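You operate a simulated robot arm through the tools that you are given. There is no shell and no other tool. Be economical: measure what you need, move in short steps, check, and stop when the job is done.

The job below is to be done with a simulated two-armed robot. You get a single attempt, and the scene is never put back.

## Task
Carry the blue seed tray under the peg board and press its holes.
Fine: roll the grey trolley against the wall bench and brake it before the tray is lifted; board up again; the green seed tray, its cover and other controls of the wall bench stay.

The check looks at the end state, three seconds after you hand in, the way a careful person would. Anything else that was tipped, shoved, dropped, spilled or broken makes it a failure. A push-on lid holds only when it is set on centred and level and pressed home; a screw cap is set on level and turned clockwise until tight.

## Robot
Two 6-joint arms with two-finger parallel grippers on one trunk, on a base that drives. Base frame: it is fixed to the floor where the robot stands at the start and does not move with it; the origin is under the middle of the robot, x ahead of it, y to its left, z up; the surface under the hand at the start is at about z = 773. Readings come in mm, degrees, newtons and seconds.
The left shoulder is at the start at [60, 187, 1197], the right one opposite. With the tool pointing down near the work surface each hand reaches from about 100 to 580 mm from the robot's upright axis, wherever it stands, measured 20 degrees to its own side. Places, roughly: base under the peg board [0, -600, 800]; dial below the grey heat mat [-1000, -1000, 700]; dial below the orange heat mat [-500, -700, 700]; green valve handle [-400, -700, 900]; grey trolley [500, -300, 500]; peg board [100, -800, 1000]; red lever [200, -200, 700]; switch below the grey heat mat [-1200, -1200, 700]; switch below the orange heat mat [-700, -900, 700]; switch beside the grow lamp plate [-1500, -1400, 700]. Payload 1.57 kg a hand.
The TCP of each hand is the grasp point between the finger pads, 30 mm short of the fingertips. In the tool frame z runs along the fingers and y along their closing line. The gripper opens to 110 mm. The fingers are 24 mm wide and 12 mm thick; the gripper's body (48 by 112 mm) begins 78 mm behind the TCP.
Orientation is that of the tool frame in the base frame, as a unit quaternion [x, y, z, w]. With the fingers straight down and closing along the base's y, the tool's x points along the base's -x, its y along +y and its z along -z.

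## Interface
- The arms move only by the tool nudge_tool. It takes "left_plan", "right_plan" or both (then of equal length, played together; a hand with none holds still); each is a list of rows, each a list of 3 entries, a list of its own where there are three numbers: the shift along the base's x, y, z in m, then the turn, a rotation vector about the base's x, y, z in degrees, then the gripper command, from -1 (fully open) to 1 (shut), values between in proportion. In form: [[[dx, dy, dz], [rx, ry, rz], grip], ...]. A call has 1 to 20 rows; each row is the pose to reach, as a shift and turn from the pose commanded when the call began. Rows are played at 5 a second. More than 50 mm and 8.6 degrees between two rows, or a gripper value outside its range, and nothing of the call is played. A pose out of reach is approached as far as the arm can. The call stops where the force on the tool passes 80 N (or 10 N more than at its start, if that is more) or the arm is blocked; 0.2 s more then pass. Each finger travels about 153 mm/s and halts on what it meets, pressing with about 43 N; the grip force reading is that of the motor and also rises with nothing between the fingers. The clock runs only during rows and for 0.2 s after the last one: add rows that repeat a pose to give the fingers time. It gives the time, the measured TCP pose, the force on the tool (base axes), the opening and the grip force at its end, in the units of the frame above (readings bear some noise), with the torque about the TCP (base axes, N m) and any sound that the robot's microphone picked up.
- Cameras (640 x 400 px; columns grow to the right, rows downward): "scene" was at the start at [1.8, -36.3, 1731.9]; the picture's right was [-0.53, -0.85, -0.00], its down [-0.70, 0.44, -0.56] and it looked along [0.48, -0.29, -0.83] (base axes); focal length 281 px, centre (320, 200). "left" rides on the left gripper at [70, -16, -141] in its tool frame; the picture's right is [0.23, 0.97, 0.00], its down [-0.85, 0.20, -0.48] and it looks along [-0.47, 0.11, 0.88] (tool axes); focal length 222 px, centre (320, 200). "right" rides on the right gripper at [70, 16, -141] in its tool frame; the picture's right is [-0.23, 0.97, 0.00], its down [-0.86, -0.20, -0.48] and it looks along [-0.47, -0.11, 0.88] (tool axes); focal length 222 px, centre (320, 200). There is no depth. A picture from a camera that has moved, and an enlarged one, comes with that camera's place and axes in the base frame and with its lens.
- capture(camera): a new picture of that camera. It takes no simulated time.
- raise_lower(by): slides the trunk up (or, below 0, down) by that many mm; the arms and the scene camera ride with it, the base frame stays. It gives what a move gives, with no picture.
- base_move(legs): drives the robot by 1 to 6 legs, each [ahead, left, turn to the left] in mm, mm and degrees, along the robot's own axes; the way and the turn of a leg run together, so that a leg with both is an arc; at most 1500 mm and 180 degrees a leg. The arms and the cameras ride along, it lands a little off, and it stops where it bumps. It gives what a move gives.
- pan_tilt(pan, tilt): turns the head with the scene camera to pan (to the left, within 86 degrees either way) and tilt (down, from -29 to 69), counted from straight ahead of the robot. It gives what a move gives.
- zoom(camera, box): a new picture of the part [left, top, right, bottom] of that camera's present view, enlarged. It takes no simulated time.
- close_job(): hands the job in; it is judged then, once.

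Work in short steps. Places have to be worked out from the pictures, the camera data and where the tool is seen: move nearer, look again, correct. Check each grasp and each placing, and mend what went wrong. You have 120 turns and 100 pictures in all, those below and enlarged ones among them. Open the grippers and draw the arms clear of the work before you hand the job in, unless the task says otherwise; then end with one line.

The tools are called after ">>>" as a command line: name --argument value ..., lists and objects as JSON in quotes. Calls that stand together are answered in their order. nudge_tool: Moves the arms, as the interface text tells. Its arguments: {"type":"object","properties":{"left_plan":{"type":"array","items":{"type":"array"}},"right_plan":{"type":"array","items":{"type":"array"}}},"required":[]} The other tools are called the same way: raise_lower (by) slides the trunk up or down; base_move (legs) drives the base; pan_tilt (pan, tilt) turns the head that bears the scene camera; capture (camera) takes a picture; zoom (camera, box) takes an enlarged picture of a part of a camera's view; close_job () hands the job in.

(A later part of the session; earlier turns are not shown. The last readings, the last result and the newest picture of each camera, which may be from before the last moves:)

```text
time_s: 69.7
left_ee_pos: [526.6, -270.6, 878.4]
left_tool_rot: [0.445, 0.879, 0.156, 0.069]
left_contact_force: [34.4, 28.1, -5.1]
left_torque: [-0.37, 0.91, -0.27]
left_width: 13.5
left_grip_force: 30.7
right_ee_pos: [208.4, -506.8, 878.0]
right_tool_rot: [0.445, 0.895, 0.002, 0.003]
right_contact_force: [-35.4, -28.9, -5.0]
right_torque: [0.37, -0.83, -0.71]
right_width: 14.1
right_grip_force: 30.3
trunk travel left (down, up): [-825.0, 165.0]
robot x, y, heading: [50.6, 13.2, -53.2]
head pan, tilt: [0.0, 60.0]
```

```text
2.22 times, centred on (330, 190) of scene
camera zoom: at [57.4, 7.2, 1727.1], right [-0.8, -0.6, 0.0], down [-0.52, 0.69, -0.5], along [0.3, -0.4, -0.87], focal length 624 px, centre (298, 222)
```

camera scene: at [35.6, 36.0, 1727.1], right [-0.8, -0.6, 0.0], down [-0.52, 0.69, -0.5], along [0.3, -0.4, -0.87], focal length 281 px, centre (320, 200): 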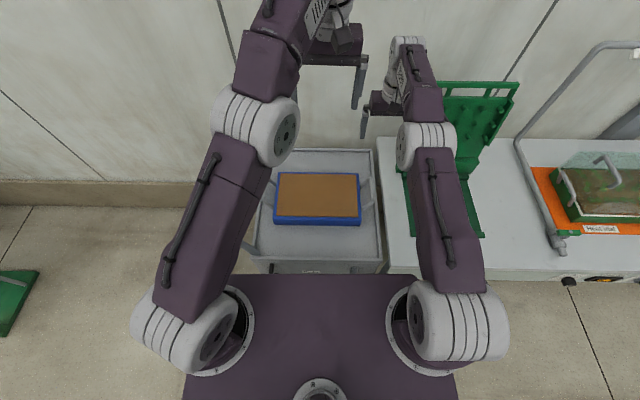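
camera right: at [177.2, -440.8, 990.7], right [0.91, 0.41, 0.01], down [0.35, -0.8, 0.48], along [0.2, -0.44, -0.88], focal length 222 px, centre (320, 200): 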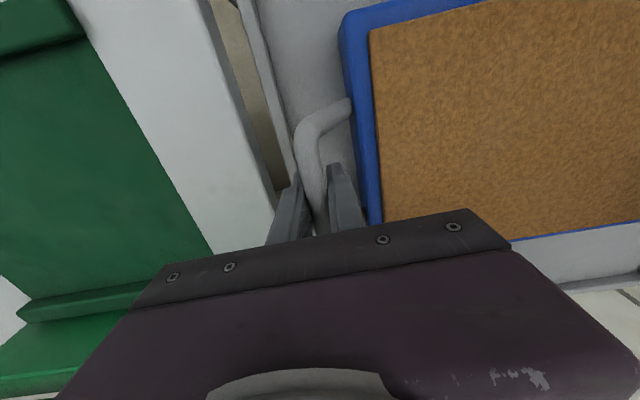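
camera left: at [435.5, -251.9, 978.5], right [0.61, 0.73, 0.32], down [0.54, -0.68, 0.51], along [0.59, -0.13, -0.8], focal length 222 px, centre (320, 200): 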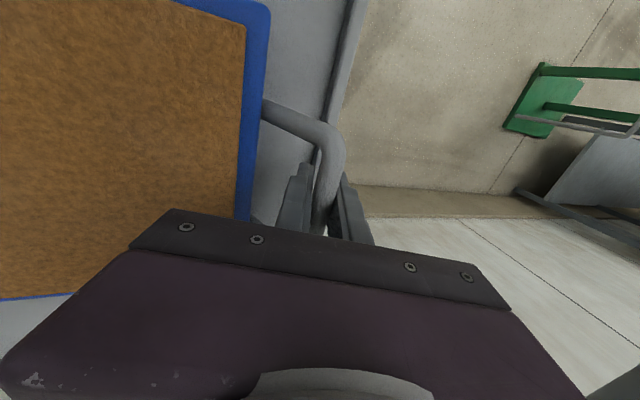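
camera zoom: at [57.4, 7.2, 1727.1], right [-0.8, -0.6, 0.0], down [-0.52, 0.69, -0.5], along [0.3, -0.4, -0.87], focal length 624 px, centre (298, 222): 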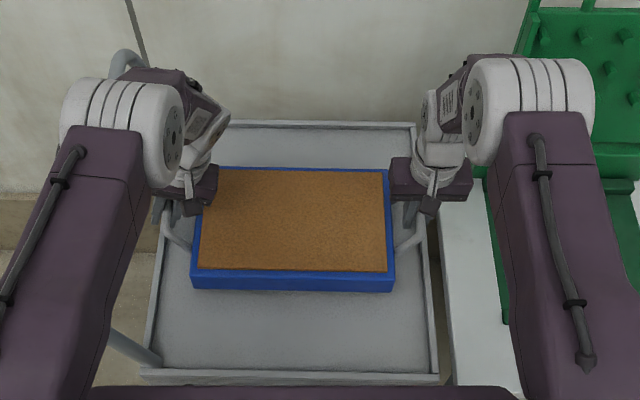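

I over-corrected (about 45 N squeeze); the tray weighs roughly 1 kg. I'll ease outward 1.3 mm each and lift a further 75 mm.

>>> nudge_tool --left_plan '[[[0.0011, 0.0008, 0.0], [0, 0, 0], 1], [[0.0011, 0.0008, 0.015], [0, 0, 0], 1], [[0.0011, 0.0008, 0.03], [0, 0, 0], 1], [[0.0011, 0.0008, 0.045], [0, 0, 0], 1], [[0.0011, 0.0008, 0.06], [0, 0, 0], 1], [[0.0011, 0.0008, 0.075], [0, 0, 0], 1], [[0.0011, 0.0008, 0.075], [0, 0, 0], 1]]' --right_plan '[[[-0.0011, -0.0008, 0.0], [0, 0, 0], 1], [[-0.0011, -0.0008, 0.015], [0, 0, 0], 1], [[-0.0011, -0.0008, 0.03], [0, 0, 0], 1], [[-0.0011, -0.0008, 0.045], [0, 0, 0], 1], [[-0.0011, -0.0008, 0.06], [0, 0, 0], 1], [[-0.0011, -0.0008, 0.075], [0, 0, 0], 1], [[-0.0011, -0.0008, 0.075], [0, 0, 0], 1]]'

>>> capture --camera "scene"

```text
time_s: 71.2
left_ee_pos: [527.3, -269.5, 953.7]
left_tool_rot: [0.446, 0.879, 0.153, 0.07]
left_contact_force: [16.9, 15.7, -5.9]
left_torque: [-0.27, 0.34, -0.26]
left_width: 13.5
left_grip_force: 30.0
right_ee_pos: [207.5, -506.3, 953.0]
right_tool_rot: [0.445, 0.896, 0.004, 0.003]
right_contact_force: [-18.7, -17.9, -5.0]
right_torque: [0.36, -0.35, -0.74]
right_width: 13.9
right_grip_force: 31.0
trunk travel left (down, up): [-825.0, 165.0]
robot x, y, heading: [56.4, 15.4, -52.9]
head pan, tilt: [0.0, 60.0]
```

```text
35 pictures are left
camera scene: at [57.5, 7.0, 1727.1], right [-0.8, -0.6, 0.0], down [-0.52, 0.69, -0.5], along [0.3, -0.4, -0.87], focal length 281 px, centre (320, 200)
```

scene: 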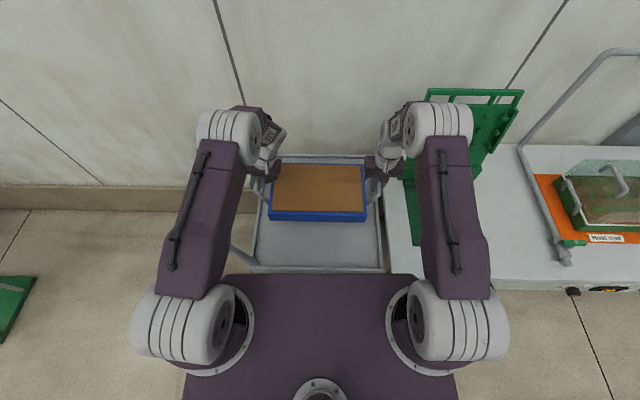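

The tray is lifted level, centred at l 58, a 531. The press base centre is about l −404, a 507. I'll back off 40 mm for clearance from the bench and brake lever, then strafe right.

>>> base_move --legs '[[-40, 0, 0], [0, -230, 0]]'

>>> base_move --legs '[[0, -215, 0]]'

>>> capture --camera "scene"

>>> capture --camera "right"

>>> capture --camera "left"

```text
time_s: 73.5
left_ee_pos: [319.1, -376.0, 953.0]
left_tool_rot: [0.444, 0.88, 0.153, 0.068]
left_contact_force: [10.9, 10.4, -5.9]
left_torque: [-0.09, 0.25, -0.19]
left_width: 13.5
left_grip_force: 30.1
right_ee_pos: [0.5, -613.7, 955.2]
right_tool_rot: [0.443, 0.896, 0.003, 0.003]
right_contact_force: [-10.6, -11.7, -5.5]
right_torque: [0.17, -0.25, -0.68]
right_width: 13.9
right_grip_force: 30.6
trunk travel left (down, up): [-825.0, 165.0]
robot x, y, heading: [-160.8, -95.8, -52.9]
head pan, tilt: [0.0, 60.0]
```

```text
time_s: 75.1
left_ee_pos: [148.5, -507.1, 953.7]
left_tool_rot: [0.444, 0.88, 0.152, 0.069]
left_contact_force: [-0.4, 2.5, -5.3]
left_torque: [0.21, 0.13, -0.14]
left_width: 13.5
left_grip_force: 30.4
right_ee_pos: [-170.3, -743.2, 953.3]
right_tool_rot: [0.443, 0.897, 0.002, 0.003]
right_contact_force: [0.9, -1.7, -5.2]
right_torque: [-0.07, -0.06, -0.71]
right_width: 13.6
right_grip_force: 30.1
trunk travel left (down, up): [-825.0, 165.0]
robot x, y, heading: [-333.7, -229.1, -52.9]
head pan, tilt: [0.0, 60.0]
```

```text
34 pictures are left
camera scene: at [-321.6, -230.1, 1727.1], right [-0.8, -0.61, 0.0], down [-0.53, 0.69, -0.5], along [0.3, -0.4, -0.87], focal length 281 px, centre (320, 200)
```

scene: 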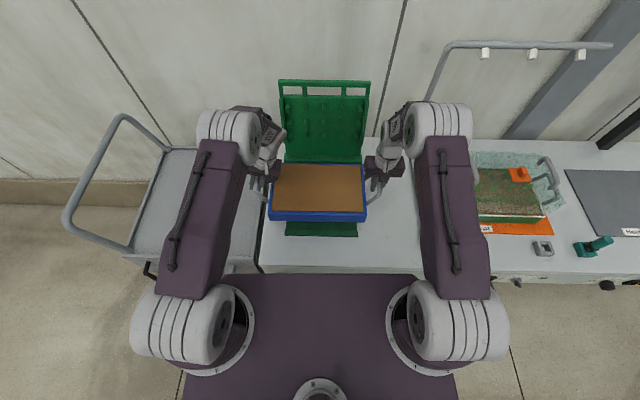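

```text
33 pictures are left
camera right: at [-200.1, -678.6, 1094.6], right [0.91, 0.41, 0.01], down [0.36, -0.8, 0.48], along [0.2, -0.43, -0.88], focal length 222 px, centre (320, 200)
```

right: 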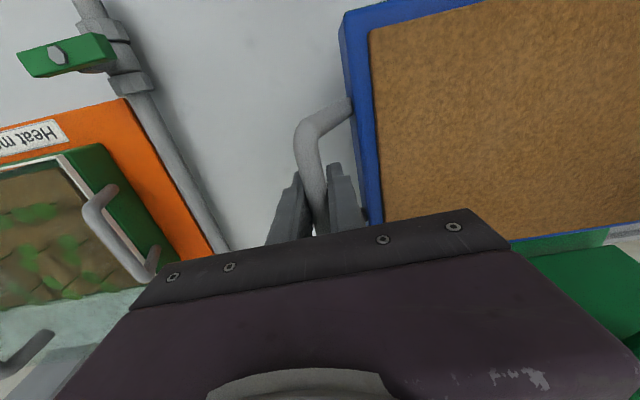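

```text
32 pictures are left
camera left: at [57.0, -489.0, 1083.8], right [0.6, 0.73, 0.33], down [0.54, -0.67, 0.51], along [0.59, -0.13, -0.8], focal length 222 px, centre (320, 200)
```

left: 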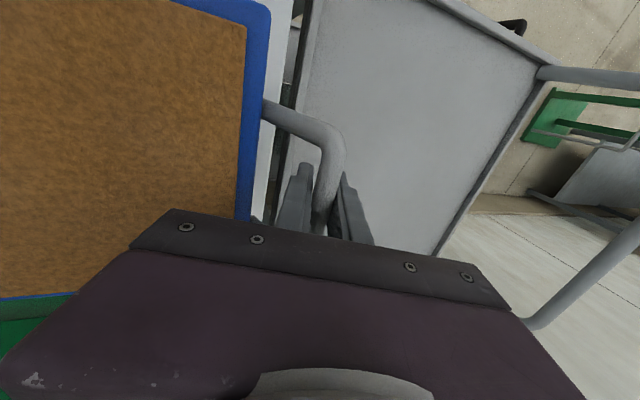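

Tray centre is at l −387, a 492; the press base is at l ≈ −405. I'll shift 18 mm right and lower to just above the lips, to compare the edges with little parallax.

>>> nudge_tool --left_plan '[[[-0.007, -0.0055, 0], [0, 0, 0], 1], [[-0.0143, -0.0109, 0], [0, 0, 0], 1], [[-0.0143, -0.0109, -0.012], [0, 0, 0], 1], [[-0.0143, -0.0109, -0.024], [0, 0, 0], 1], [[-0.0143, -0.0109, -0.036], [0, 0, 0], 1], [[-0.0143, -0.0109, -0.036], [0, 0, 0], 1]]' --right_plan '[[[-0.007, -0.0055, 0], [0, 0, 0], 1], [[-0.0143, -0.0109, 0], [0, 0, 0], 1], [[-0.0143, -0.0109, -0.012], [0, 0, 0], 1], [[-0.0143, -0.0109, -0.024], [0, 0, 0], 1], [[-0.0143, -0.0109, -0.036], [0, 0, 0], 1], [[-0.0143, -0.0109, -0.036], [0, 0, 0], 1]]'

>>> zoom --camera "scene" --box '[250, 140, 390, 250]'

>>> capture --camera "left"

```text
time_s: 76.5
left_ee_pos: [131.8, -518.2, 918.5]
left_tool_rot: [0.444, 0.88, 0.153, 0.069]
left_contact_force: [1.7, 3.6, -6.1]
left_torque: [0.47, 0.36, 0.13]
left_width: 13.6
left_grip_force: 30.6
right_ee_pos: [-186.1, -757.7, 917.7]
right_tool_rot: [0.444, 0.896, 0.004, 0.003]
right_contact_force: [-2.3, -4.0, -5.6]
right_torque: [-0.39, -0.36, -0.78]
right_width: 13.8
right_grip_force: 30.0
trunk travel left (down, up): [-825.0, 165.0]
robot x, y, heading: [-334.7, -227.3, -52.7]
head pan, tilt: [0.0, 60.0]
```

```text
3.64 times, centred on (320, 195) of scene
camera zoom: at [-324.3, -231.9, 1727.1], right [-0.8, -0.61, 0.0], down [-0.52, 0.69, -0.5], along [0.3, -0.4, -0.87], focal length 1021 px, centre (320, 218)
```

zoom: 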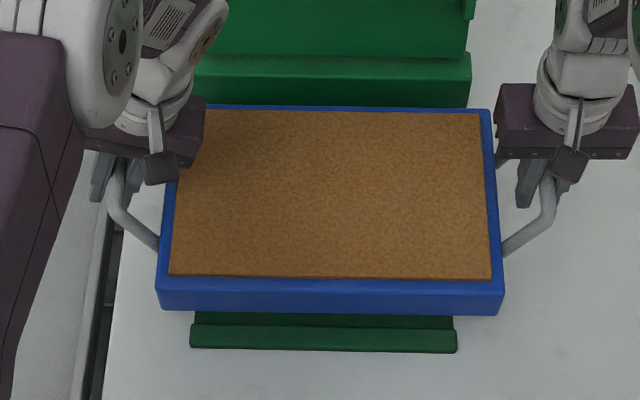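

```text
30 pictures are left
camera left: at [40.9, -500.7, 1048.5], right [0.6, 0.73, 0.33], down [0.54, -0.67, 0.51], along [0.59, -0.13, -0.8], focal length 222 px, centre (320, 200)
```

left: 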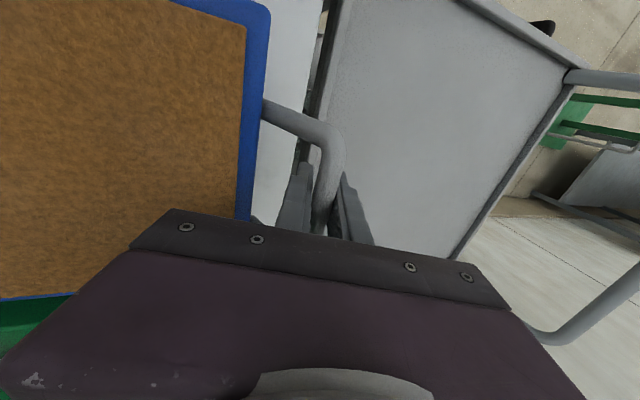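

Tray and base edges are parallel and centred: about 9 mm to the front lip and ~7 mm at the rear. I'll shift 3 mm left and lower 22 mm.

>>> nudge_tool --left_plan '[[[0.0024, 0.0018, 0], [0, 0, 0], 1], [[0.0024, 0.0018, -0.008], [0, 0, 0], 1], [[0.0024, 0.0018, -0.015], [0, 0, 0], 1], [[0.0024, 0.0018, -0.022], [0, 0, 0], 1], [[0.0024, 0.0018, -0.022], [0, 0, 0], 1]]' --right_plan '[[[0.0024, 0.0018, 0], [0, 0, 0], 1], [[0.0024, 0.0018, -0.008], [0, 0, 0], 1], [[0.0024, 0.0018, -0.015], [0, 0, 0], 1], [[0.0024, 0.0018, -0.022], [0, 0, 0], 1], [[0.0024, 0.0018, -0.022], [0, 0, 0], 1]]'

>>> zoom --camera "scene" --box '[250, 140, 390, 250]'

```text
time_s: 77.7
left_ee_pos: [134.6, -516.3, 894.5]
left_tool_rot: [0.443, 0.881, 0.153, 0.069]
left_contact_force: [1.0, 3.9, -4.4]
left_torque: [-0.22, -0.13, -0.34]
left_width: 13.5
left_grip_force: 30.0
right_ee_pos: [-183.6, -753.1, 894.5]
right_tool_rot: [0.443, 0.897, 0.003, 0.003]
right_contact_force: [-0.7, -4.7, -4.7]
right_torque: [0.32, 0.12, -0.72]
right_width: 14.0
right_grip_force: 30.2
trunk travel left (down, up): [-825.0, 165.0]
robot x, y, heading: [-332.0, -225.8, -52.7]
head pan, tilt: [0.0, 60.0]
```

```text
3.64 times, centred on (320, 195) of scene
camera zoom: at [-324.2, -231.9, 1727.1], right [-0.8, -0.61, 0.0], down [-0.52, 0.69, -0.5], along [0.3, -0.4, -0.87], focal length 1021 px, centre (320, 218)
```

zoom: 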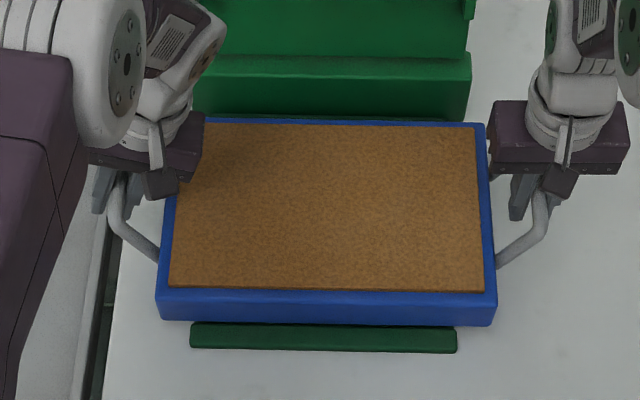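

Still clear of the lip by ~4 mm and carrying full weight. I'll lower in 2 mm steps until it's seated.

>>> nudge_tool --left_plan '[[[0, 0, -0.002], [0, 0, 0], 1], [[0, 0, -0.004], [0, 0, 0], 1], [[0, 0, -0.006], [0, 0, 0], 1], [[0, 0, -0.006], [0, 0, 0], 1]]' --right_plan '[[[0, 0, -0.002], [0, 0, 0], 1], [[0, 0, -0.004], [0, 0, 0], 1], [[0, 0, -0.006], [0, 0, 0], 1], [[0, 0, -0.006], [0, 0, 0], 1]]'

```text
time_s: 78.7
left_ee_pos: [134.5, -515.6, 889.4]
left_tool_rot: [0.444, 0.88, 0.154, 0.07]
left_contact_force: [1.0, 4.1, -6.6]
left_torque: [0.02, 0.07, -0.29]
left_width: 13.7
left_grip_force: 29.9
right_ee_pos: [-182.8, -754.0, 889.1]
right_tool_rot: [0.444, 0.896, 0.002, 0.004]
right_contact_force: [-0.8, -4.5, -5.5]
right_torque: [0.04, -0.05, -0.78]
right_width: 14.0
right_grip_force: 30.0
trunk travel left (down, up): [-825.0, 165.0]
robot x, y, heading: [-334.2, -223.4, -52.5]
head pan, tilt: [0.0, 60.0]
```

Still hanging, so I'll lower another 6 mm.

>>> nudge_tool --left_plan '[[[0, 0, -0.002], [0, 0, 0], 1], [[0, 0, -0.004], [0, 0, 0], 1], [[0, 0, -0.006], [0, 0, 0], 1], [[0, 0, -0.006], [0, 0, 0], 1]]' --right_plan '[[[0, 0, -0.002], [0, 0, 0], 1], [[0, 0, -0.004], [0, 0, 0], 1], [[0, 0, -0.006], [0, 0, 0], 1], [[0, 0, -0.006], [0, 0, 0], 1]]'

>>> zoom --camera "scene" --box '[250, 140, 390, 250]'

```text
time_s: 79.7
left_ee_pos: [135.7, -515.6, 884.6]
left_tool_rot: [0.444, 0.88, 0.154, 0.07]
left_contact_force: [1.9, -0.9, 5.8]
left_torque: [0.82, 0.66, -0.35]
left_width: 13.7
left_grip_force: 30.7
right_ee_pos: [-182.9, -754.5, 884.1]
right_tool_rot: [0.443, 0.896, 0.003, 0.005]
right_contact_force: [5.8, -5.9, 11.3]
right_torque: [0.71, 0.58, -0.67]
right_width: 14.0
right_grip_force: 30.2
trunk travel left (down, up): [-825.0, 165.0]
robot x, y, heading: [-328.7, -227.9, -52.8]
head pan, tilt: [0.0, 60.0]
```

```text
3.64 times, centred on (320, 195) of scene
camera zoom: at [-324.1, -230.1, 1727.2], right [-0.8, -0.61, 0.0], down [-0.52, 0.69, -0.5], along [0.3, -0.4, -0.87], focal length 1021 px, centre (320, 218)
```

zoom: 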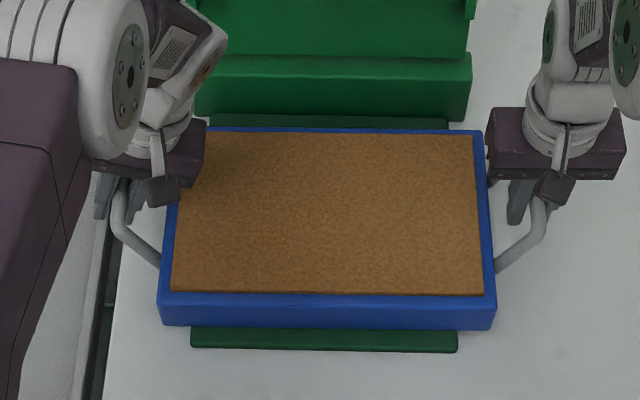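

Contact now, and the torque shows it's bearing at the front edge, likely on the front lip. I'll raise 10 mm, shift 7 mm toward the wall, and lower again.

>>> nudge_tool --left_plan '[[[0, 0, 0.006], [0, 0, 0], 1], [[0, 0, 0.012], [0, 0, 0], 1], [[0.0042, -0.0056, 0.012], [0, 0, 0], 1], [[0.0042, -0.0056, 0.006], [0, 0, 0], 1], [[0.0042, -0.0056, 0.002], [0, 0, 0], 1], [[0.0042, -0.0056, -0.001], [0, 0, 0], 1], [[0.0042, -0.0056, -0.001], [0, 0, 0], 1]]' --right_plan '[[[0, 0, 0.006], [0, 0, 0], 1], [[0, 0, 0.012], [0, 0, 0], 1], [[0.0042, -0.0056, 0.012], [0, 0, 0], 1], [[0.0042, -0.0056, 0.006], [0, 0, 0], 1], [[0.0042, -0.0056, 0.002], [0, 0, 0], 1], [[0.0042, -0.0056, -0.001], [0, 0, 0], 1], [[0.0042, -0.0056, -0.001], [0, 0, 0], 1]]'

>>> zoom --camera "scene" --box '[250, 140, 390, 250]'

```text
time_s: 81.3
left_ee_pos: [138.8, -523.2, 884.1]
left_tool_rot: [0.444, 0.88, 0.154, 0.07]
left_contact_force: [-3.3, 1.8, -6.4]
left_torque: [-0.13, -0.09, -0.81]
left_width: 13.7
left_grip_force: 30.2
right_ee_pos: [-179.3, -758.6, 882.7]
right_tool_rot: [0.444, 0.896, 0.003, 0.004]
right_contact_force: [2.6, -2.6, -5.2]
right_torque: [0.12, 0.15, -0.69]
right_width: 13.9
right_grip_force: 30.2
trunk travel left (down, up): [-825.0, 165.0]
robot x, y, heading: [-330.7, -227.5, -52.6]
head pan, tilt: [0.0, 60.0]
```

```text
3.64 times, centred on (320, 195) of scene
camera zoom: at [-324.1, -231.9, 1727.1], right [-0.8, -0.61, 0.0], down [-0.52, 0.69, -0.5], along [0.3, -0.4, -0.87], focal length 1021 px, centre (320, 218)
```

zoom: 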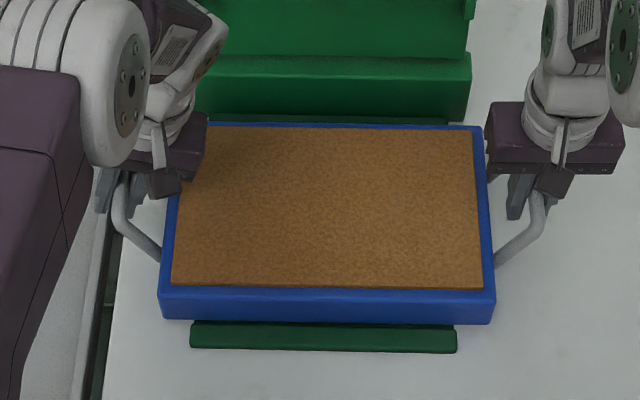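

It hangs free at the height where it touched before, so the lip was the cause. I'll keep lowering.

>>> nudge_tool --left_plan '[[[0, 0, -0.002], [0, 0, 0], 1], [[0, 0, -0.004], [0, 0, 0], 1], [[0, 0, -0.006], [0, 0, 0], 1], [[0, 0, -0.006], [0, 0, 0], 1]]' --right_plan '[[[0, 0, -0.002], [0, 0, 0], 1], [[0, 0, -0.004], [0, 0, 0], 1], [[0, 0, -0.006], [0, 0, 0], 1], [[0, 0, -0.006], [0, 0, 0], 1]]'

```text
time_s: 82.3
left_ee_pos: [136.5, -521.0, 877.7]
left_tool_rot: [0.444, 0.88, 0.152, 0.07]
left_contact_force: [-1.4, 0.8, -5.3]
left_torque: [-0.63, -0.48, -0.56]
left_width: 13.9
left_grip_force: 29.8
right_ee_pos: [-179.8, -759.3, 877.3]
right_tool_rot: [0.444, 0.896, 0.002, 0.005]
right_contact_force: [-2.1, -2.7, 9.9]
right_torque: [-0.63, -0.5, -0.74]
right_width: 14.0
right_grip_force: 30.4
trunk travel left (down, up): [-825.0, 165.0]
robot x, y, heading: [-332.5, -229.0, -52.6]
head pan, tilt: [0.0, 60.0]
```

Contact appears now at the rear-right, 7 mm lower than the lip. This could be the plate itself with slight tilt. I'll lower 3 mm more and view it.

>>> nudge_tool --left_plan '[[[0, 0, -0.002], [0, 0, 0], 1], [[0, 0, -0.003], [0, 0, 0], 1], [[0, 0, -0.003], [0, 0, 0], 1]]' --right_plan '[[[0, 0, -0.001], [0, 0, 0], 1], [[0, 0, -0.002], [0, 0, 0], 1], [[0, 0, -0.002], [0, 0, 0], 1]]'

>>> zoom --camera "scene" --box '[250, 140, 390, 250]'

```text
time_s: 83.1
left_ee_pos: [137.1, -520.8, 875.8]
left_tool_rot: [0.444, 0.88, 0.152, 0.07]
left_contact_force: [-2.5, 7.1, 6.4]
left_torque: [-0.78, -0.43, -0.53]
left_width: 13.6
left_grip_force: 30.5
right_ee_pos: [-179.3, -757.4, 876.2]
right_tool_rot: [0.443, 0.896, 0.003, 0.005]
right_contact_force: [-1.3, -4.0, 1.6]
right_torque: [-0.65, -0.5, -0.71]
right_width: 13.8
right_grip_force: 30.7
trunk travel left (down, up): [-825.0, 165.0]
robot x, y, heading: [-332.4, -225.8, -52.8]
head pan, tilt: [0.0, 60.0]
```

```text
3.64 times, centred on (320, 195) of scene
camera zoom: at [-327.3, -227.8, 1727.1], right [-0.8, -0.61, 0.0], down [-0.52, 0.69, -0.5], along [0.3, -0.4, -0.87], focal length 1021 px, centre (320, 218)
```

zoom: 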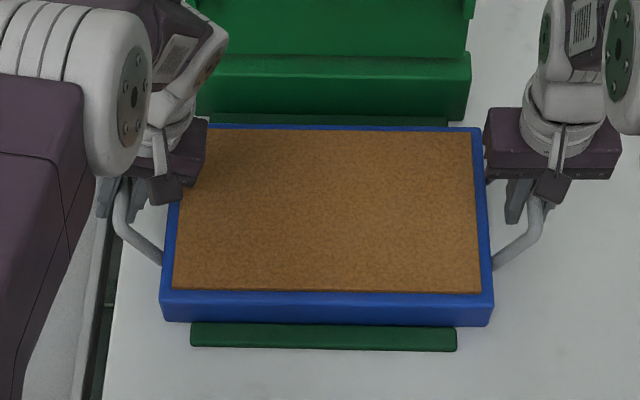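

Both sides now bear at the rear with light loads. I'll release the grips so the tray settles, then check whether it sits flat.

>>> nudge_tool --left_plan '[[[0, 0, 0], [0, 0, 0], 0.7], [[0, 0, 0], [0, 0, 0], 0.5], [[0, 0, 0], [0, 0, 0], 0.3], [[0, 0, 0], [0, 0, 0], 0.3]]' --right_plan '[[[0, 0, 0], [0, 0, 0], 0.7], [[0, 0, 0], [0, 0, 0], 0.5], [[0, 0, 0], [0, 0, 0], 0.3], [[0, 0, 0], [0, 0, 0], 0.3]]'

>>> zoom --camera "scene" --box '[250, 140, 390, 250]'

>>> capture --camera "right"

```text
time_s: 84.1
left_ee_pos: [137.8, -520.7, 875.3]
left_tool_rot: [0.444, 0.88, 0.153, 0.07]
left_contact_force: [-0.6, 0.1, 0.7]
left_torque: [0.0, 0.0, -0.01]
left_width: 38.5
left_grip_force: 0.0
right_ee_pos: [-180.2, -759.1, 874.9]
right_tool_rot: [0.443, 0.896, 0.002, 0.004]
right_contact_force: [-0.4, 0.8, 0.3]
right_torque: [0.02, 0.0, 0.0]
right_width: 38.4
right_grip_force: 0.0
trunk travel left (down, up): [-825.0, 165.0]
robot x, y, heading: [-331.7, -225.4, -52.8]
head pan, tilt: [0.0, 60.0]
```

```text
3.64 times, centred on (320, 195) of scene
camera zoom: at [-325.1, -230.5, 1727.1], right [-0.8, -0.61, 0.0], down [-0.52, 0.69, -0.5], along [0.3, -0.4, -0.87], focal length 1021 px, centre (320, 218)
```

zoom: 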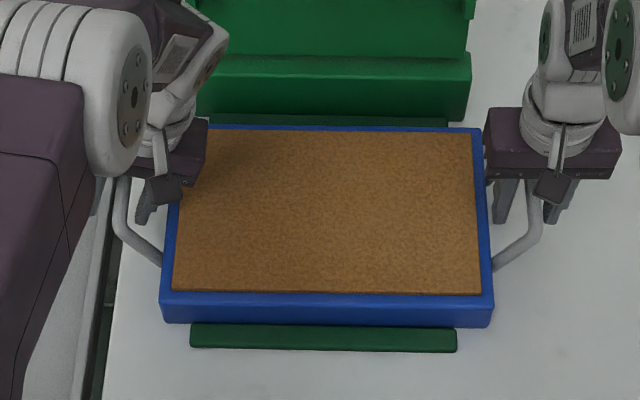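

```text
24 pictures are left
camera right: at [-209.4, -693.7, 1016.1], right [0.91, 0.41, 0.01], down [0.36, -0.8, 0.48], along [0.21, -0.43, -0.88], focal length 222 px, centre (320, 200)
```

right: 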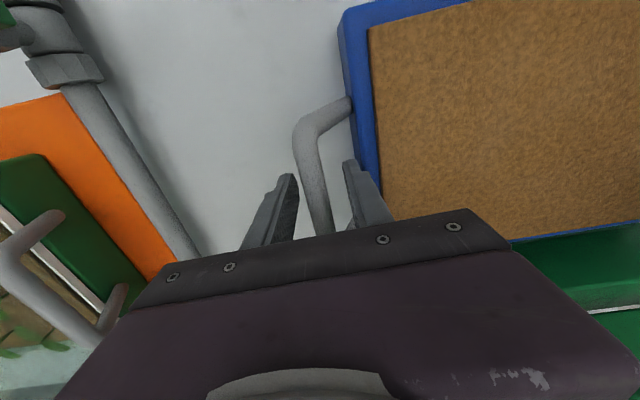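

The tray looks settled within the lips. The board's top rail triangulates to a ≈ 724, z ≈ 1166, with the hinge near a 640, z 830. I'll raise both hands clear, then move the base forward 28 mm and the trunk up 120 mm, so the right hand can hook over the rail.

>>> nudge_tool --left_plan '[[[0, 0, 0.03], [0, 0, 0], 0.3], [[0, 0, 0.07], [0, 0, 0], 0.3], [[0, 0, 0.115], [0, 0, 0], 0.3], [[0, 0, 0.16], [0, 0, 0], 0.3], [[0, 0, 0.2], [0, 0, 0], 0.3], [[0, 0, 0.2], [0, 0, 0], 0.3]]' --right_plan '[[[0, 0, 0.03], [0, 0, 0], 0.3], [[0, 0, 0.07], [0, 0, 0], 0.3], [[0, 0, 0.115], [0, 0, 0], 0.3], [[0, 0, 0.16], [0, 0, 0], 0.3], [[0, 0, 0.2], [0, 0, 0], 0.3], [[0, 0, 0.2], [0, 0, 0], 0.3]]'

>>> base_move --legs '[[28, 0, 0]]'

>>> raise_lower --by 120

>>> capture --camera "scene"

```text
time_s: 85.5
left_ee_pos: [138.9, -519.4, 1075.2]
left_tool_rot: [0.443, 0.88, 0.154, 0.068]
left_contact_force: [0.5, 0.1, -0.4]
left_torque: [0.01, 0.01, 0.0]
left_width: 38.4
left_grip_force: 0.1
right_ee_pos: [-178.5, -757.6, 1074.7]
right_tool_rot: [0.443, 0.897, 0.003, 0.004]
right_contact_force: [-0.4, 0.5, -0.3]
right_torque: [0.01, 0.02, 0.02]
right_width: 38.4
right_grip_force: 0.1
trunk travel left (down, up): [-825.0, 165.0]
robot x, y, heading: [-325.6, -228.4, -52.6]
head pan, tilt: [0.0, 60.0]
```

```text
time_s: 86.4
left_ee_pos: [150.6, -537.1, 1078.7]
left_tool_rot: [0.443, 0.881, 0.151, 0.073]
left_contact_force: [0.1, 0.5, 0.4]
left_torque: [-0.06, 0.01, 0.0]
left_width: 38.6
left_grip_force: 0.2
right_ee_pos: [-164.7, -774.1, 1077.7]
right_tool_rot: [0.444, 0.896, 0.002, 0.007]
right_contact_force: [-0.1, 0.5, 0.1]
right_torque: [-0.04, -0.05, 0.02]
right_width: 38.3
right_grip_force: 0.0
trunk travel left (down, up): [-825.0, 165.0]
robot x, y, heading: [-312.6, -247.5, -52.7]
head pan, tilt: [0.0, 60.0]
```

```text
time_s: 87.9
left_ee_pos: [155.9, -542.0, 1194.3]
left_tool_rot: [0.444, 0.88, 0.153, 0.069]
left_contact_force: [0.0, -0.1, -0.7]
left_torque: [0.03, 0.01, 0.0]
left_width: 38.5
left_grip_force: 0.0
right_ee_pos: [-162.2, -779.8, 1193.5]
right_tool_rot: [0.443, 0.897, 0.003, 0.004]
right_contact_force: [-0.1, 0.1, 0.5]
right_torque: [0.01, 0.02, 0.03]
right_width: 38.4
right_grip_force: 0.1
trunk travel left (down, up): [-945.0, 45.0]
robot x, y, heading: [-315.0, -245.4, -52.6]
head pan, tilt: [0.0, 60.0]
```

```text
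23 pictures are left
camera scene: at [-307.7, -253.3, 1847.0], right [-0.8, -0.61, 0.0], down [-0.52, 0.69, -0.5], along [0.3, -0.4, -0.87], focal length 281 px, centre (320, 200)
```

scene: 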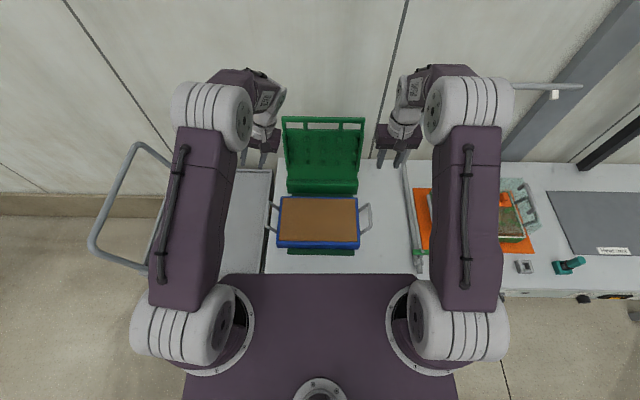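

I'll zoom on the board's rail and on the tray seating.

>>> zoom --camera "scene" --box '[260, 105, 390, 265]'

```text
2.50 times, centred on (325, 185) of scene
camera zoom: at [-307.7, -253.3, 1847.0], right [-0.8, -0.61, 0.0], down [-0.52, 0.69, -0.5], along [0.3, -0.4, -0.87], focal length 702 px, centre (308, 238)
```

zoom: 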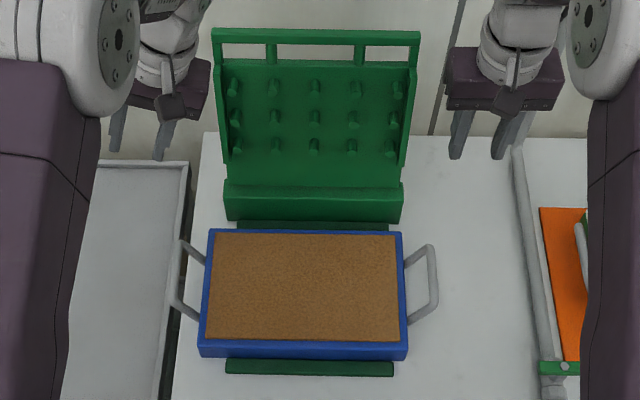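

The tray lies flat and parallel on the base, within ~9 mm of centre. Now I'll pitch the right hand 45° forward with fingers shut, and move it in front of and above the rail, slightly right of centre.

>>> nudge_tool --right_plan '[[[0, 0, 0.048], [-5.98, -4.54, 0], 1], [[0, 0, 0.095], [-12, -9.1, 0], 1], [[0.032, 0.024, 0.095], [-17.9, -13.6, 0], 1], [[0.064, 0.048, 0.095], [-23.9, -18.2, 0], 1], [[0.096, 0.073, 0.095], [-29.9, -22.7, 0], 1], [[0.128, 0.097, 0.095], [-35.9, -27.2, 0], 1], [[0.153, 0.064, 0.095], [-35.9, -27.2, 0], 1], [[0.179, 0.03, 0.095], [-35.9, -27.2, 0], 1], [[0.2045, -0.003, 0.095], [-35.9, -27.2, 0], 1], [[0.2045, -0.003, 0.095], [-35.9, -27.2, 0], 1]]'

>>> capture --camera "right"

```text
time_s: 90.1
left_ee_pos: [155.7, -540.7, 1195.2]
left_tool_rot: [0.444, 0.88, 0.153, 0.07]
left_contact_force: [-1.0, 0.0, 0.2]
left_torque: [0.0, 0.0, -0.01]
left_width: 38.5
left_grip_force: 0.0
right_ee_pos: [41.5, -782.9, 1288.6]
right_tool_rot: [0.407, 0.828, -0.168, 0.347]
right_contact_force: [0.9, 0.0, 0.7]
right_torque: [-0.02, -0.01, -0.01]
right_width: 0.1
right_grip_force: 21.1
trunk travel left (down, up): [-945.0, 45.0]
robot x, y, heading: [-309.2, -243.4, -52.8]
head pan, tilt: [0.0, 60.0]
```

```text
21 pictures are left
camera right: at [-36.8, -654.2, 1339.2], right [0.87, 0.47, 0.17], down [0.0, -0.33, 0.94], along [0.5, -0.82, -0.29], focal length 222 px, centre (320, 200)
```

right: 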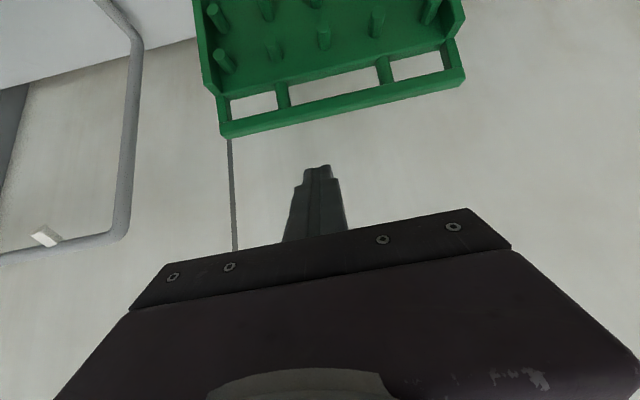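

The rail refines to a ≈ 706, z ≈ 1173. I'll reach the shut fingers over it to a 725, then down so the tips sit behind the rail.

>>> nudge_tool --right_plan '[[[0.018, -0.024, -0.01], [0, 0, 0], 1], [[0.036, -0.048, -0.02], [0, 0, 0], 1], [[0.046, -0.0606, -0.04], [0, 0, 0], 1], [[0.046, -0.0606, -0.07], [0, 0, 0], 1], [[0.046, -0.0606, -0.1], [0, 0, 0], 1], [[0.046, -0.0606, -0.1], [0, 0, 0], 1]]'

>>> capture --camera "right"

```text
time_s: 91.5
left_ee_pos: [155.1, -540.7, 1195.7]
left_tool_rot: [0.444, 0.88, 0.153, 0.07]
left_contact_force: [0.7, 0.2, -0.1]
left_torque: [0.0, -0.01, 0.01]
left_width: 38.3
left_grip_force: 0.0
right_ee_pos: [87.5, -842.9, 1189.3]
right_tool_rot: [0.408, 0.827, -0.169, 0.346]
right_contact_force: [0.0, 0.5, 0.0]
right_torque: [0.0, 0.04, 0.02]
right_width: 0.0
right_grip_force: 21.1
trunk travel left (down, up): [-945.0, 45.0]
robot x, y, heading: [-313.3, -252.5, -52.7]
head pan, tilt: [0.0, 60.0]
```

```text
20 pictures are left
camera right: at [9.7, -714.0, 1239.2], right [0.87, 0.47, 0.17], down [0.0, -0.33, 0.94], along [0.5, -0.82, -0.29], focal length 222 px, centre (320, 200)
```

right: 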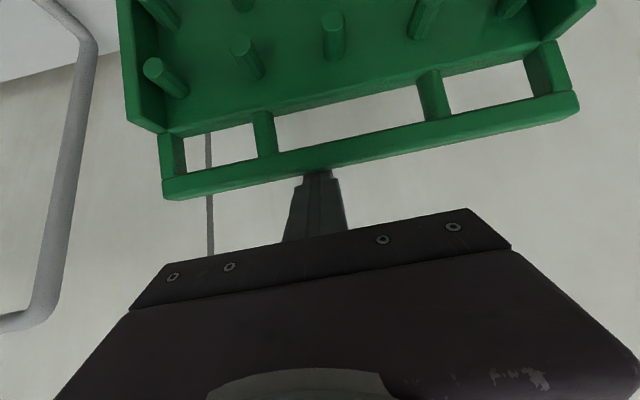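

The fingertips are just behind the rail. I'll pull it back 60 mm gently and check.

>>> nudge_tool --right_plan '[[[-0.006, 0.008, 0.0], [0, 0, 0], 1], [[-0.012, 0.016, 0.001], [0, 0, 0], 1], [[-0.018, 0.024, 0.002], [0, 0, 0], 1], [[-0.024, 0.032, 0.003], [0, 0, 0], 1], [[-0.03, 0.04, 0.004], [0, 0, 0], 1], [[-0.036, 0.048, 0.004], [0, 0, 0], 1], [[-0.036, 0.048, 0.004], [0, 0, 0], 1]]'

>>> capture --camera "right"

```text
time_s: 93.1
left_ee_pos: [156.2, -541.1, 1195.1]
left_tool_rot: [0.443, 0.88, 0.152, 0.071]
left_contact_force: [0.5, 0.2, -0.3]
left_torque: [-0.01, 0.02, 0.02]
left_width: 38.4
left_grip_force: 0.0
right_ee_pos: [52.6, -794.6, 1191.2]
right_tool_rot: [0.408, 0.828, -0.169, 0.346]
right_contact_force: [1.0, -0.4, 0.6]
right_torque: [0.03, 0.0, 0.04]
right_width: 0.1
right_grip_force: 21.0
trunk travel left (down, up): [-945.0, 45.0]
robot x, y, heading: [-310.4, -248.2, -53.1]
head pan, tilt: [0.0, 60.0]
```

```text
19 pictures are left
camera right: at [-26.0, -666.0, 1242.5], right [0.87, 0.47, 0.17], down [0.0, -0.33, 0.94], along [0.5, -0.82, -0.29], focal length 222 px, centre (320, 200)
```

right: 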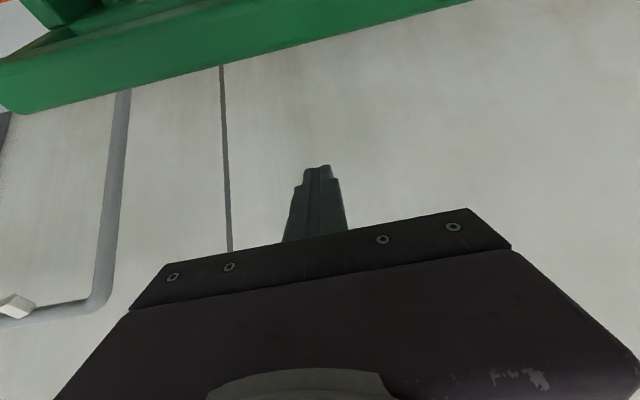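

The rail has moved away from the hand under its own weight. I'll look at the scene.

>>> capture --camera "scene"

```text
18 pictures are left
camera scene: at [-308.2, -252.5, 1847.1], right [-0.8, -0.61, 0.0], down [-0.52, 0.69, -0.5], along [0.3, -0.4, -0.87], focal length 281 px, centre (320, 200)
```

scene: 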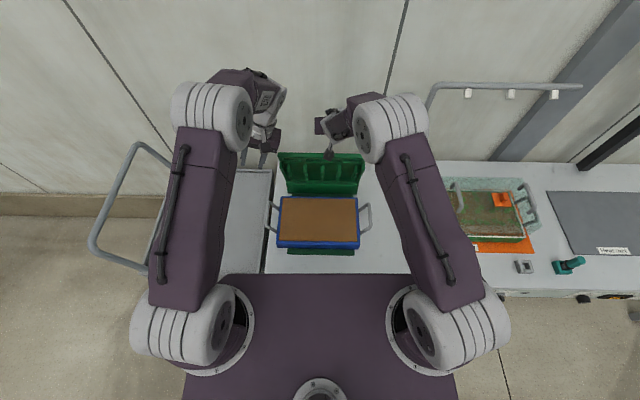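

The board is about 12° past vertical and already swinging on its own, so a late grab would be riskier than letting it settle. I'll hold both arms still briefly and see how fast it moves.

>>> nudge_tool --right_plan '[[[0, 0, 0], [0, 0, 0], 1]]'

>>> zoom --camera "scene" --box '[250, 120, 400, 280]'

```text
time_s: 93.5
left_ee_pos: [155.1, -541.1, 1195.3]
left_tool_rot: [0.443, 0.88, 0.152, 0.07]
left_contact_force: [0.1, 0.6, 0.0]
left_torque: [0.04, 0.0, -0.01]
left_width: 38.3
left_grip_force: 0.0
right_ee_pos: [52.0, -795.1, 1192.9]
right_tool_rot: [0.408, 0.828, -0.168, 0.347]
right_contact_force: [0.6, -0.4, 0.0]
right_torque: [-0.04, 0.0, -0.02]
right_width: 0.0
right_grip_force: 21.5
trunk travel left (down, up): [-945.0, 45.0]
robot x, y, heading: [-315.7, -245.2, -52.6]
head pan, tilt: [0.0, 60.0]
```

```text
2.50 times, centred on (325, 200) of scene
camera zoom: at [-308.5, -252.2, 1847.1], right [-0.8, -0.61, 0.0], down [-0.52, 0.69, -0.5], along [0.3, -0.4, -0.87], focal length 702 px, centre (308, 200)
```

zoom: 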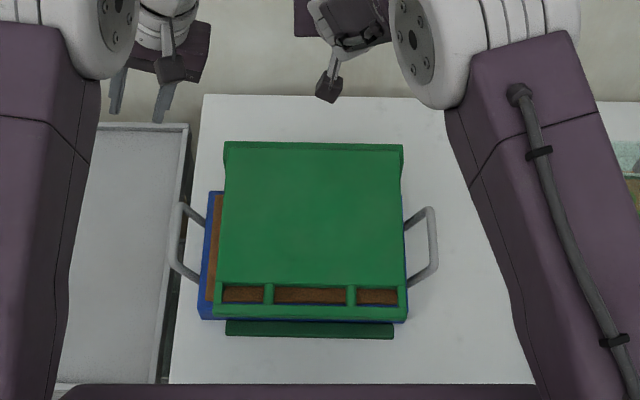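

The board is down on the tray, which hasn't shifted. Now I'll lower the trunk, turn the right hand vertical, and bring it over the board to press firmly.

>>> raise_lower --by -120

>>> nudge_tool --right_plan '[[[-0.023, 0.032, 0], [5.98, 4.54, 0], 1], [[-0.041, 0.065, 0], [12, 9.1, 0], 1], [[-0.059, 0.099, 0], [17.9, 13.6, 0], 1], [[-0.077, 0.135, 0], [23.9, 18.2, 0], 1], [[-0.0925, 0.1748, 0], [29.9, 22.7, 0], 1], [[-0.0925, 0.1748, -0.04], [35.9, 27.2, 0], 1], [[-0.0925, 0.1748, -0.08], [35.9, 27.2, 0], 1], [[-0.0925, 0.1748, -0.08], [35.9, 27.2, 0], 1]]'

>>> capture --camera "right"

>>> zoom --camera "scene" --box '[240, 130, 400, 260]'

```text
time_s: 95.0
left_ee_pos: [155.5, -542.0, 1075.4]
left_tool_rot: [0.443, 0.88, 0.152, 0.071]
left_contact_force: [0.3, 0.2, 0.3]
left_torque: [0.02, 0.03, 0.02]
left_width: 38.4
left_grip_force: 0.1
right_ee_pos: [51.7, -794.5, 1072.9]
right_tool_rot: [0.407, 0.828, -0.168, 0.347]
right_contact_force: [0.0, -0.1, -0.5]
right_torque: [-0.01, 0.02, 0.0]
right_width: 0.0
right_grip_force: 21.2
trunk travel left (down, up): [-825.0, 165.0]
robot x, y, heading: [-314.9, -249.2, -52.6]
head pan, tilt: [0.0, 60.0]
```

```text
time_s: 96.8
left_ee_pos: [154.0, -539.0, 1076.8]
left_tool_rot: [0.443, 0.88, 0.154, 0.07]
left_contact_force: [-1.1, 0.3, 0.7]
left_torque: [-0.01, -0.01, 0.0]
left_width: 38.5
left_grip_force: 0.0
right_ee_pos: [-40.6, -617.9, 993.3]
right_tool_rot: [0.443, 0.897, 0.003, 0.005]
right_contact_force: [-0.5, 0.9, -0.5]
right_torque: [-0.02, 0.0, -0.01]
right_width: 0.0
right_grip_force: 21.6
trunk travel left (down, up): [-825.0, 165.0]
robot x, y, heading: [-314.7, -248.9, -52.4]
head pan, tilt: [0.0, 60.0]
```

```text
16 pictures are left
camera right: at [-71.4, -553.0, 1134.9], right [0.91, 0.41, 0.01], down [0.35, -0.8, 0.48], along [0.21, -0.44, -0.88], focal length 222 px, centre (320, 200)
```

right: 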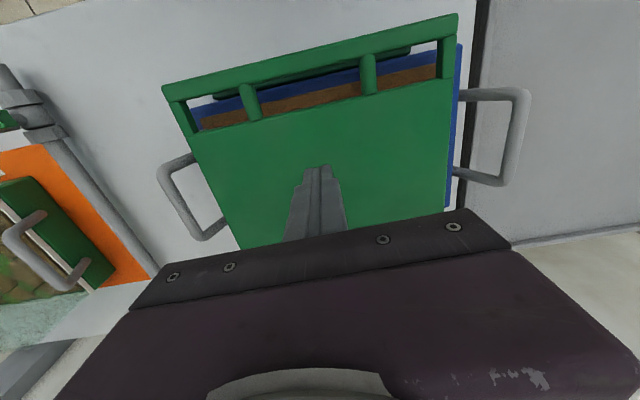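

```text
3.08 times, centred on (320, 195) of scene
camera zoom: at [-309.4, -250.6, 1727.1], right [-0.8, -0.61, 0.0], down [-0.52, 0.69, -0.5], along [0.3, -0.4, -0.87], focal length 864 px, centre (320, 215)
```

zoom: 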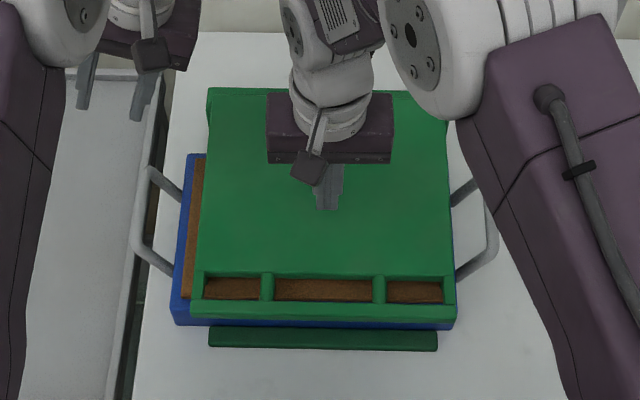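

I'll press down with the shut fingers in the middle of the board, in small steps, watching force.

>>> nudge_tool --right_plan '[[[0, 0, -0.03], [0, 0, 0], 1], [[0, 0, -0.055], [0, 0, 0], 1], [[0, 0, -0.065], [0, 0, 0], 1], [[0, 0, -0.07], [0, 0, 0], 1], [[0, 0, -0.075], [0, 0, 0], 1], [[0, 0, -0.08], [0, 0, 0], 1], [[0, 0, -0.085], [0, 0, 0], 1], [[0, 0, -0.09], [0, 0, 0], 1], [[0, 0, -0.095], [0, 0, 0], 1], [[0, 0, -0.1], [0, 0, 0], 1], [[0, 0, -0.105], [0, 0, 0], 1], [[0, 0, -0.11], [0, 0, 0], 1], [[0, 0, -0.115], [0, 0, 0], 1], [[0, 0, -0.12], [0, 0, 0], 1]]'

>>> zoom --camera "scene" --box '[240, 130, 400, 260]'

```text
time_s: 98.2
left_ee_pos: [149.5, -537.1, 1080.1]
left_tool_rot: [0.443, 0.88, 0.152, 0.073]
left_contact_force: [-0.2, -0.3, -0.2]
left_torque: [0.0, -0.01, 0.0]
left_width: 38.5
left_grip_force: 0.0
right_ee_pos: [-39.9, -618.4, 924.7]
right_tool_rot: [0.444, 0.896, 0.001, 0.013]
right_contact_force: [-19.5, 8.1, 53.7]
right_torque: [0.65, 1.05, 0.13]
right_width: 0.0
right_grip_force: 22.1
trunk travel left (down, up): [-825.0, 165.0]
robot x, y, heading: [-312.5, -248.0, -52.8]
head pan, tilt: [0.0, 60.0]
stopped in row 6 (right hand): the force on the tool passed its limit at 85 N (the readings are from after the stop); the commanded pose is now the measured one
```

```text
3.08 times, centred on (320, 195) of scene
camera zoom: at [-316.2, -244.8, 1727.5], right [-0.8, -0.6, 0.0], down [-0.52, 0.69, -0.51], along [0.31, -0.4, -0.86], focal length 864 px, centre (320, 215)
```

zoom: 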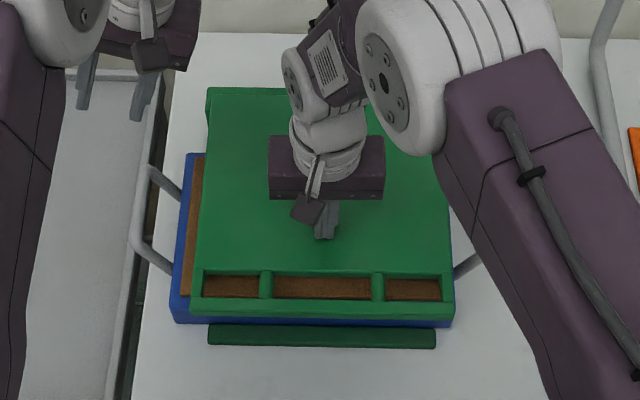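

About 85 N was reached near the middle of the board with little travel. Pressing on the front rail gives more leverage, so I'll put both hands over it (l −300 and −500, a 380) and press together.

>>> nudge_tool --left_plan '[[[-0.036, 0.012, -0.02], [-3.6, 4.8, 0], 1], [[-0.072, 0.024, -0.045], [-7.3, 9.6, 0], 1], [[-0.108, 0.036, -0.07], [-10.9, 14.3, 0], 1], [[-0.144, 0.048, -0.095], [-10.9, 14.3, 0], 1], [[-0.1588, 0.0536, -0.125], [-10.9, 14.3, 0], 1], [[-0.1588, 0.0536, -0.125], [-10.9, 14.3, 0], 1]]' --right_plan '[[[0, 0, 0.03], [0, 0, 0], 1], [[-0.043, 0.0046, 0.03], [0, 0, 0], 1], [[-0.086, 0.0092, 0.03], [0, 0, 0], 1], [[-0.1286, 0.0138, 0.03], [0, 0, 0], 1], [[-0.1286, 0.0138, 0.025], [0, 0, 0], 1], [[-0.1286, 0.0138, 0.025], [0, 0, 0], 1]]'

>>> zoom --camera "scene" --box '[240, 130, 400, 260]'

>>> capture --camera "left"

```text
time_s: 99.5
left_ee_pos: [-1.9, -488.0, 951.1]
left_tool_rot: [0.45, 0.893, 0.012, 0.001]
left_contact_force: [-0.7, -0.5, 0.3]
left_torque: [0.03, 0.0, -0.03]
left_width: 0.0
left_grip_force: 21.2
right_ee_pos: [-163.3, -609.3, 943.5]
right_tool_rot: [0.444, 0.896, 0.003, 0.012]
right_contact_force: [0.8, 0.5, 0.3]
right_torque: [-0.01, 0.04, 0.0]
right_width: 0.0
right_grip_force: 21.1
trunk travel left (down, up): [-825.0, 165.0]
robot x, y, heading: [-313.3, -249.6, -53.1]
head pan, tilt: [0.0, 60.0]
```

```text
3.08 times, centred on (320, 195) of scene
camera zoom: at [-307.6, -252.1, 1727.1], right [-0.8, -0.61, 0.0], down [-0.52, 0.69, -0.5], along [0.3, -0.4, -0.87], focal length 864 px, centre (320, 215)
```

zoom: 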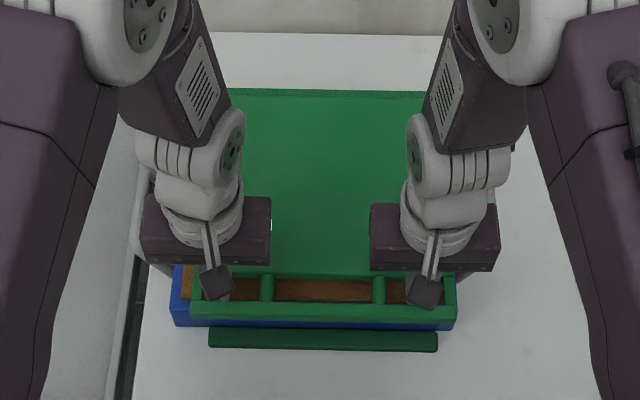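

```text
12 pictures are left
camera left: at [-59.6, -444.4, 1093.2], right [0.65, 0.76, 0.03], down [0.66, -0.58, 0.48], along [0.38, -0.29, -0.88], focal length 222 px, centre (320, 200)
```

left: 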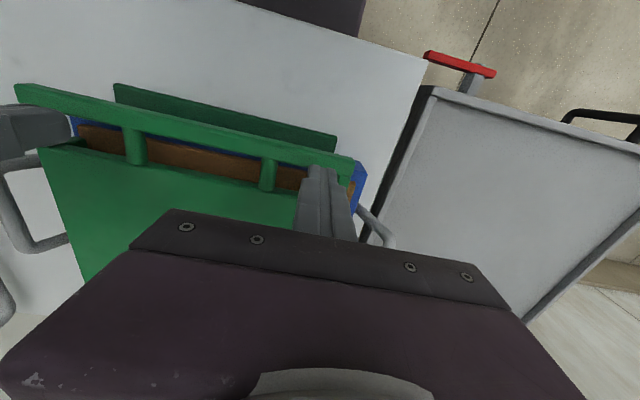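

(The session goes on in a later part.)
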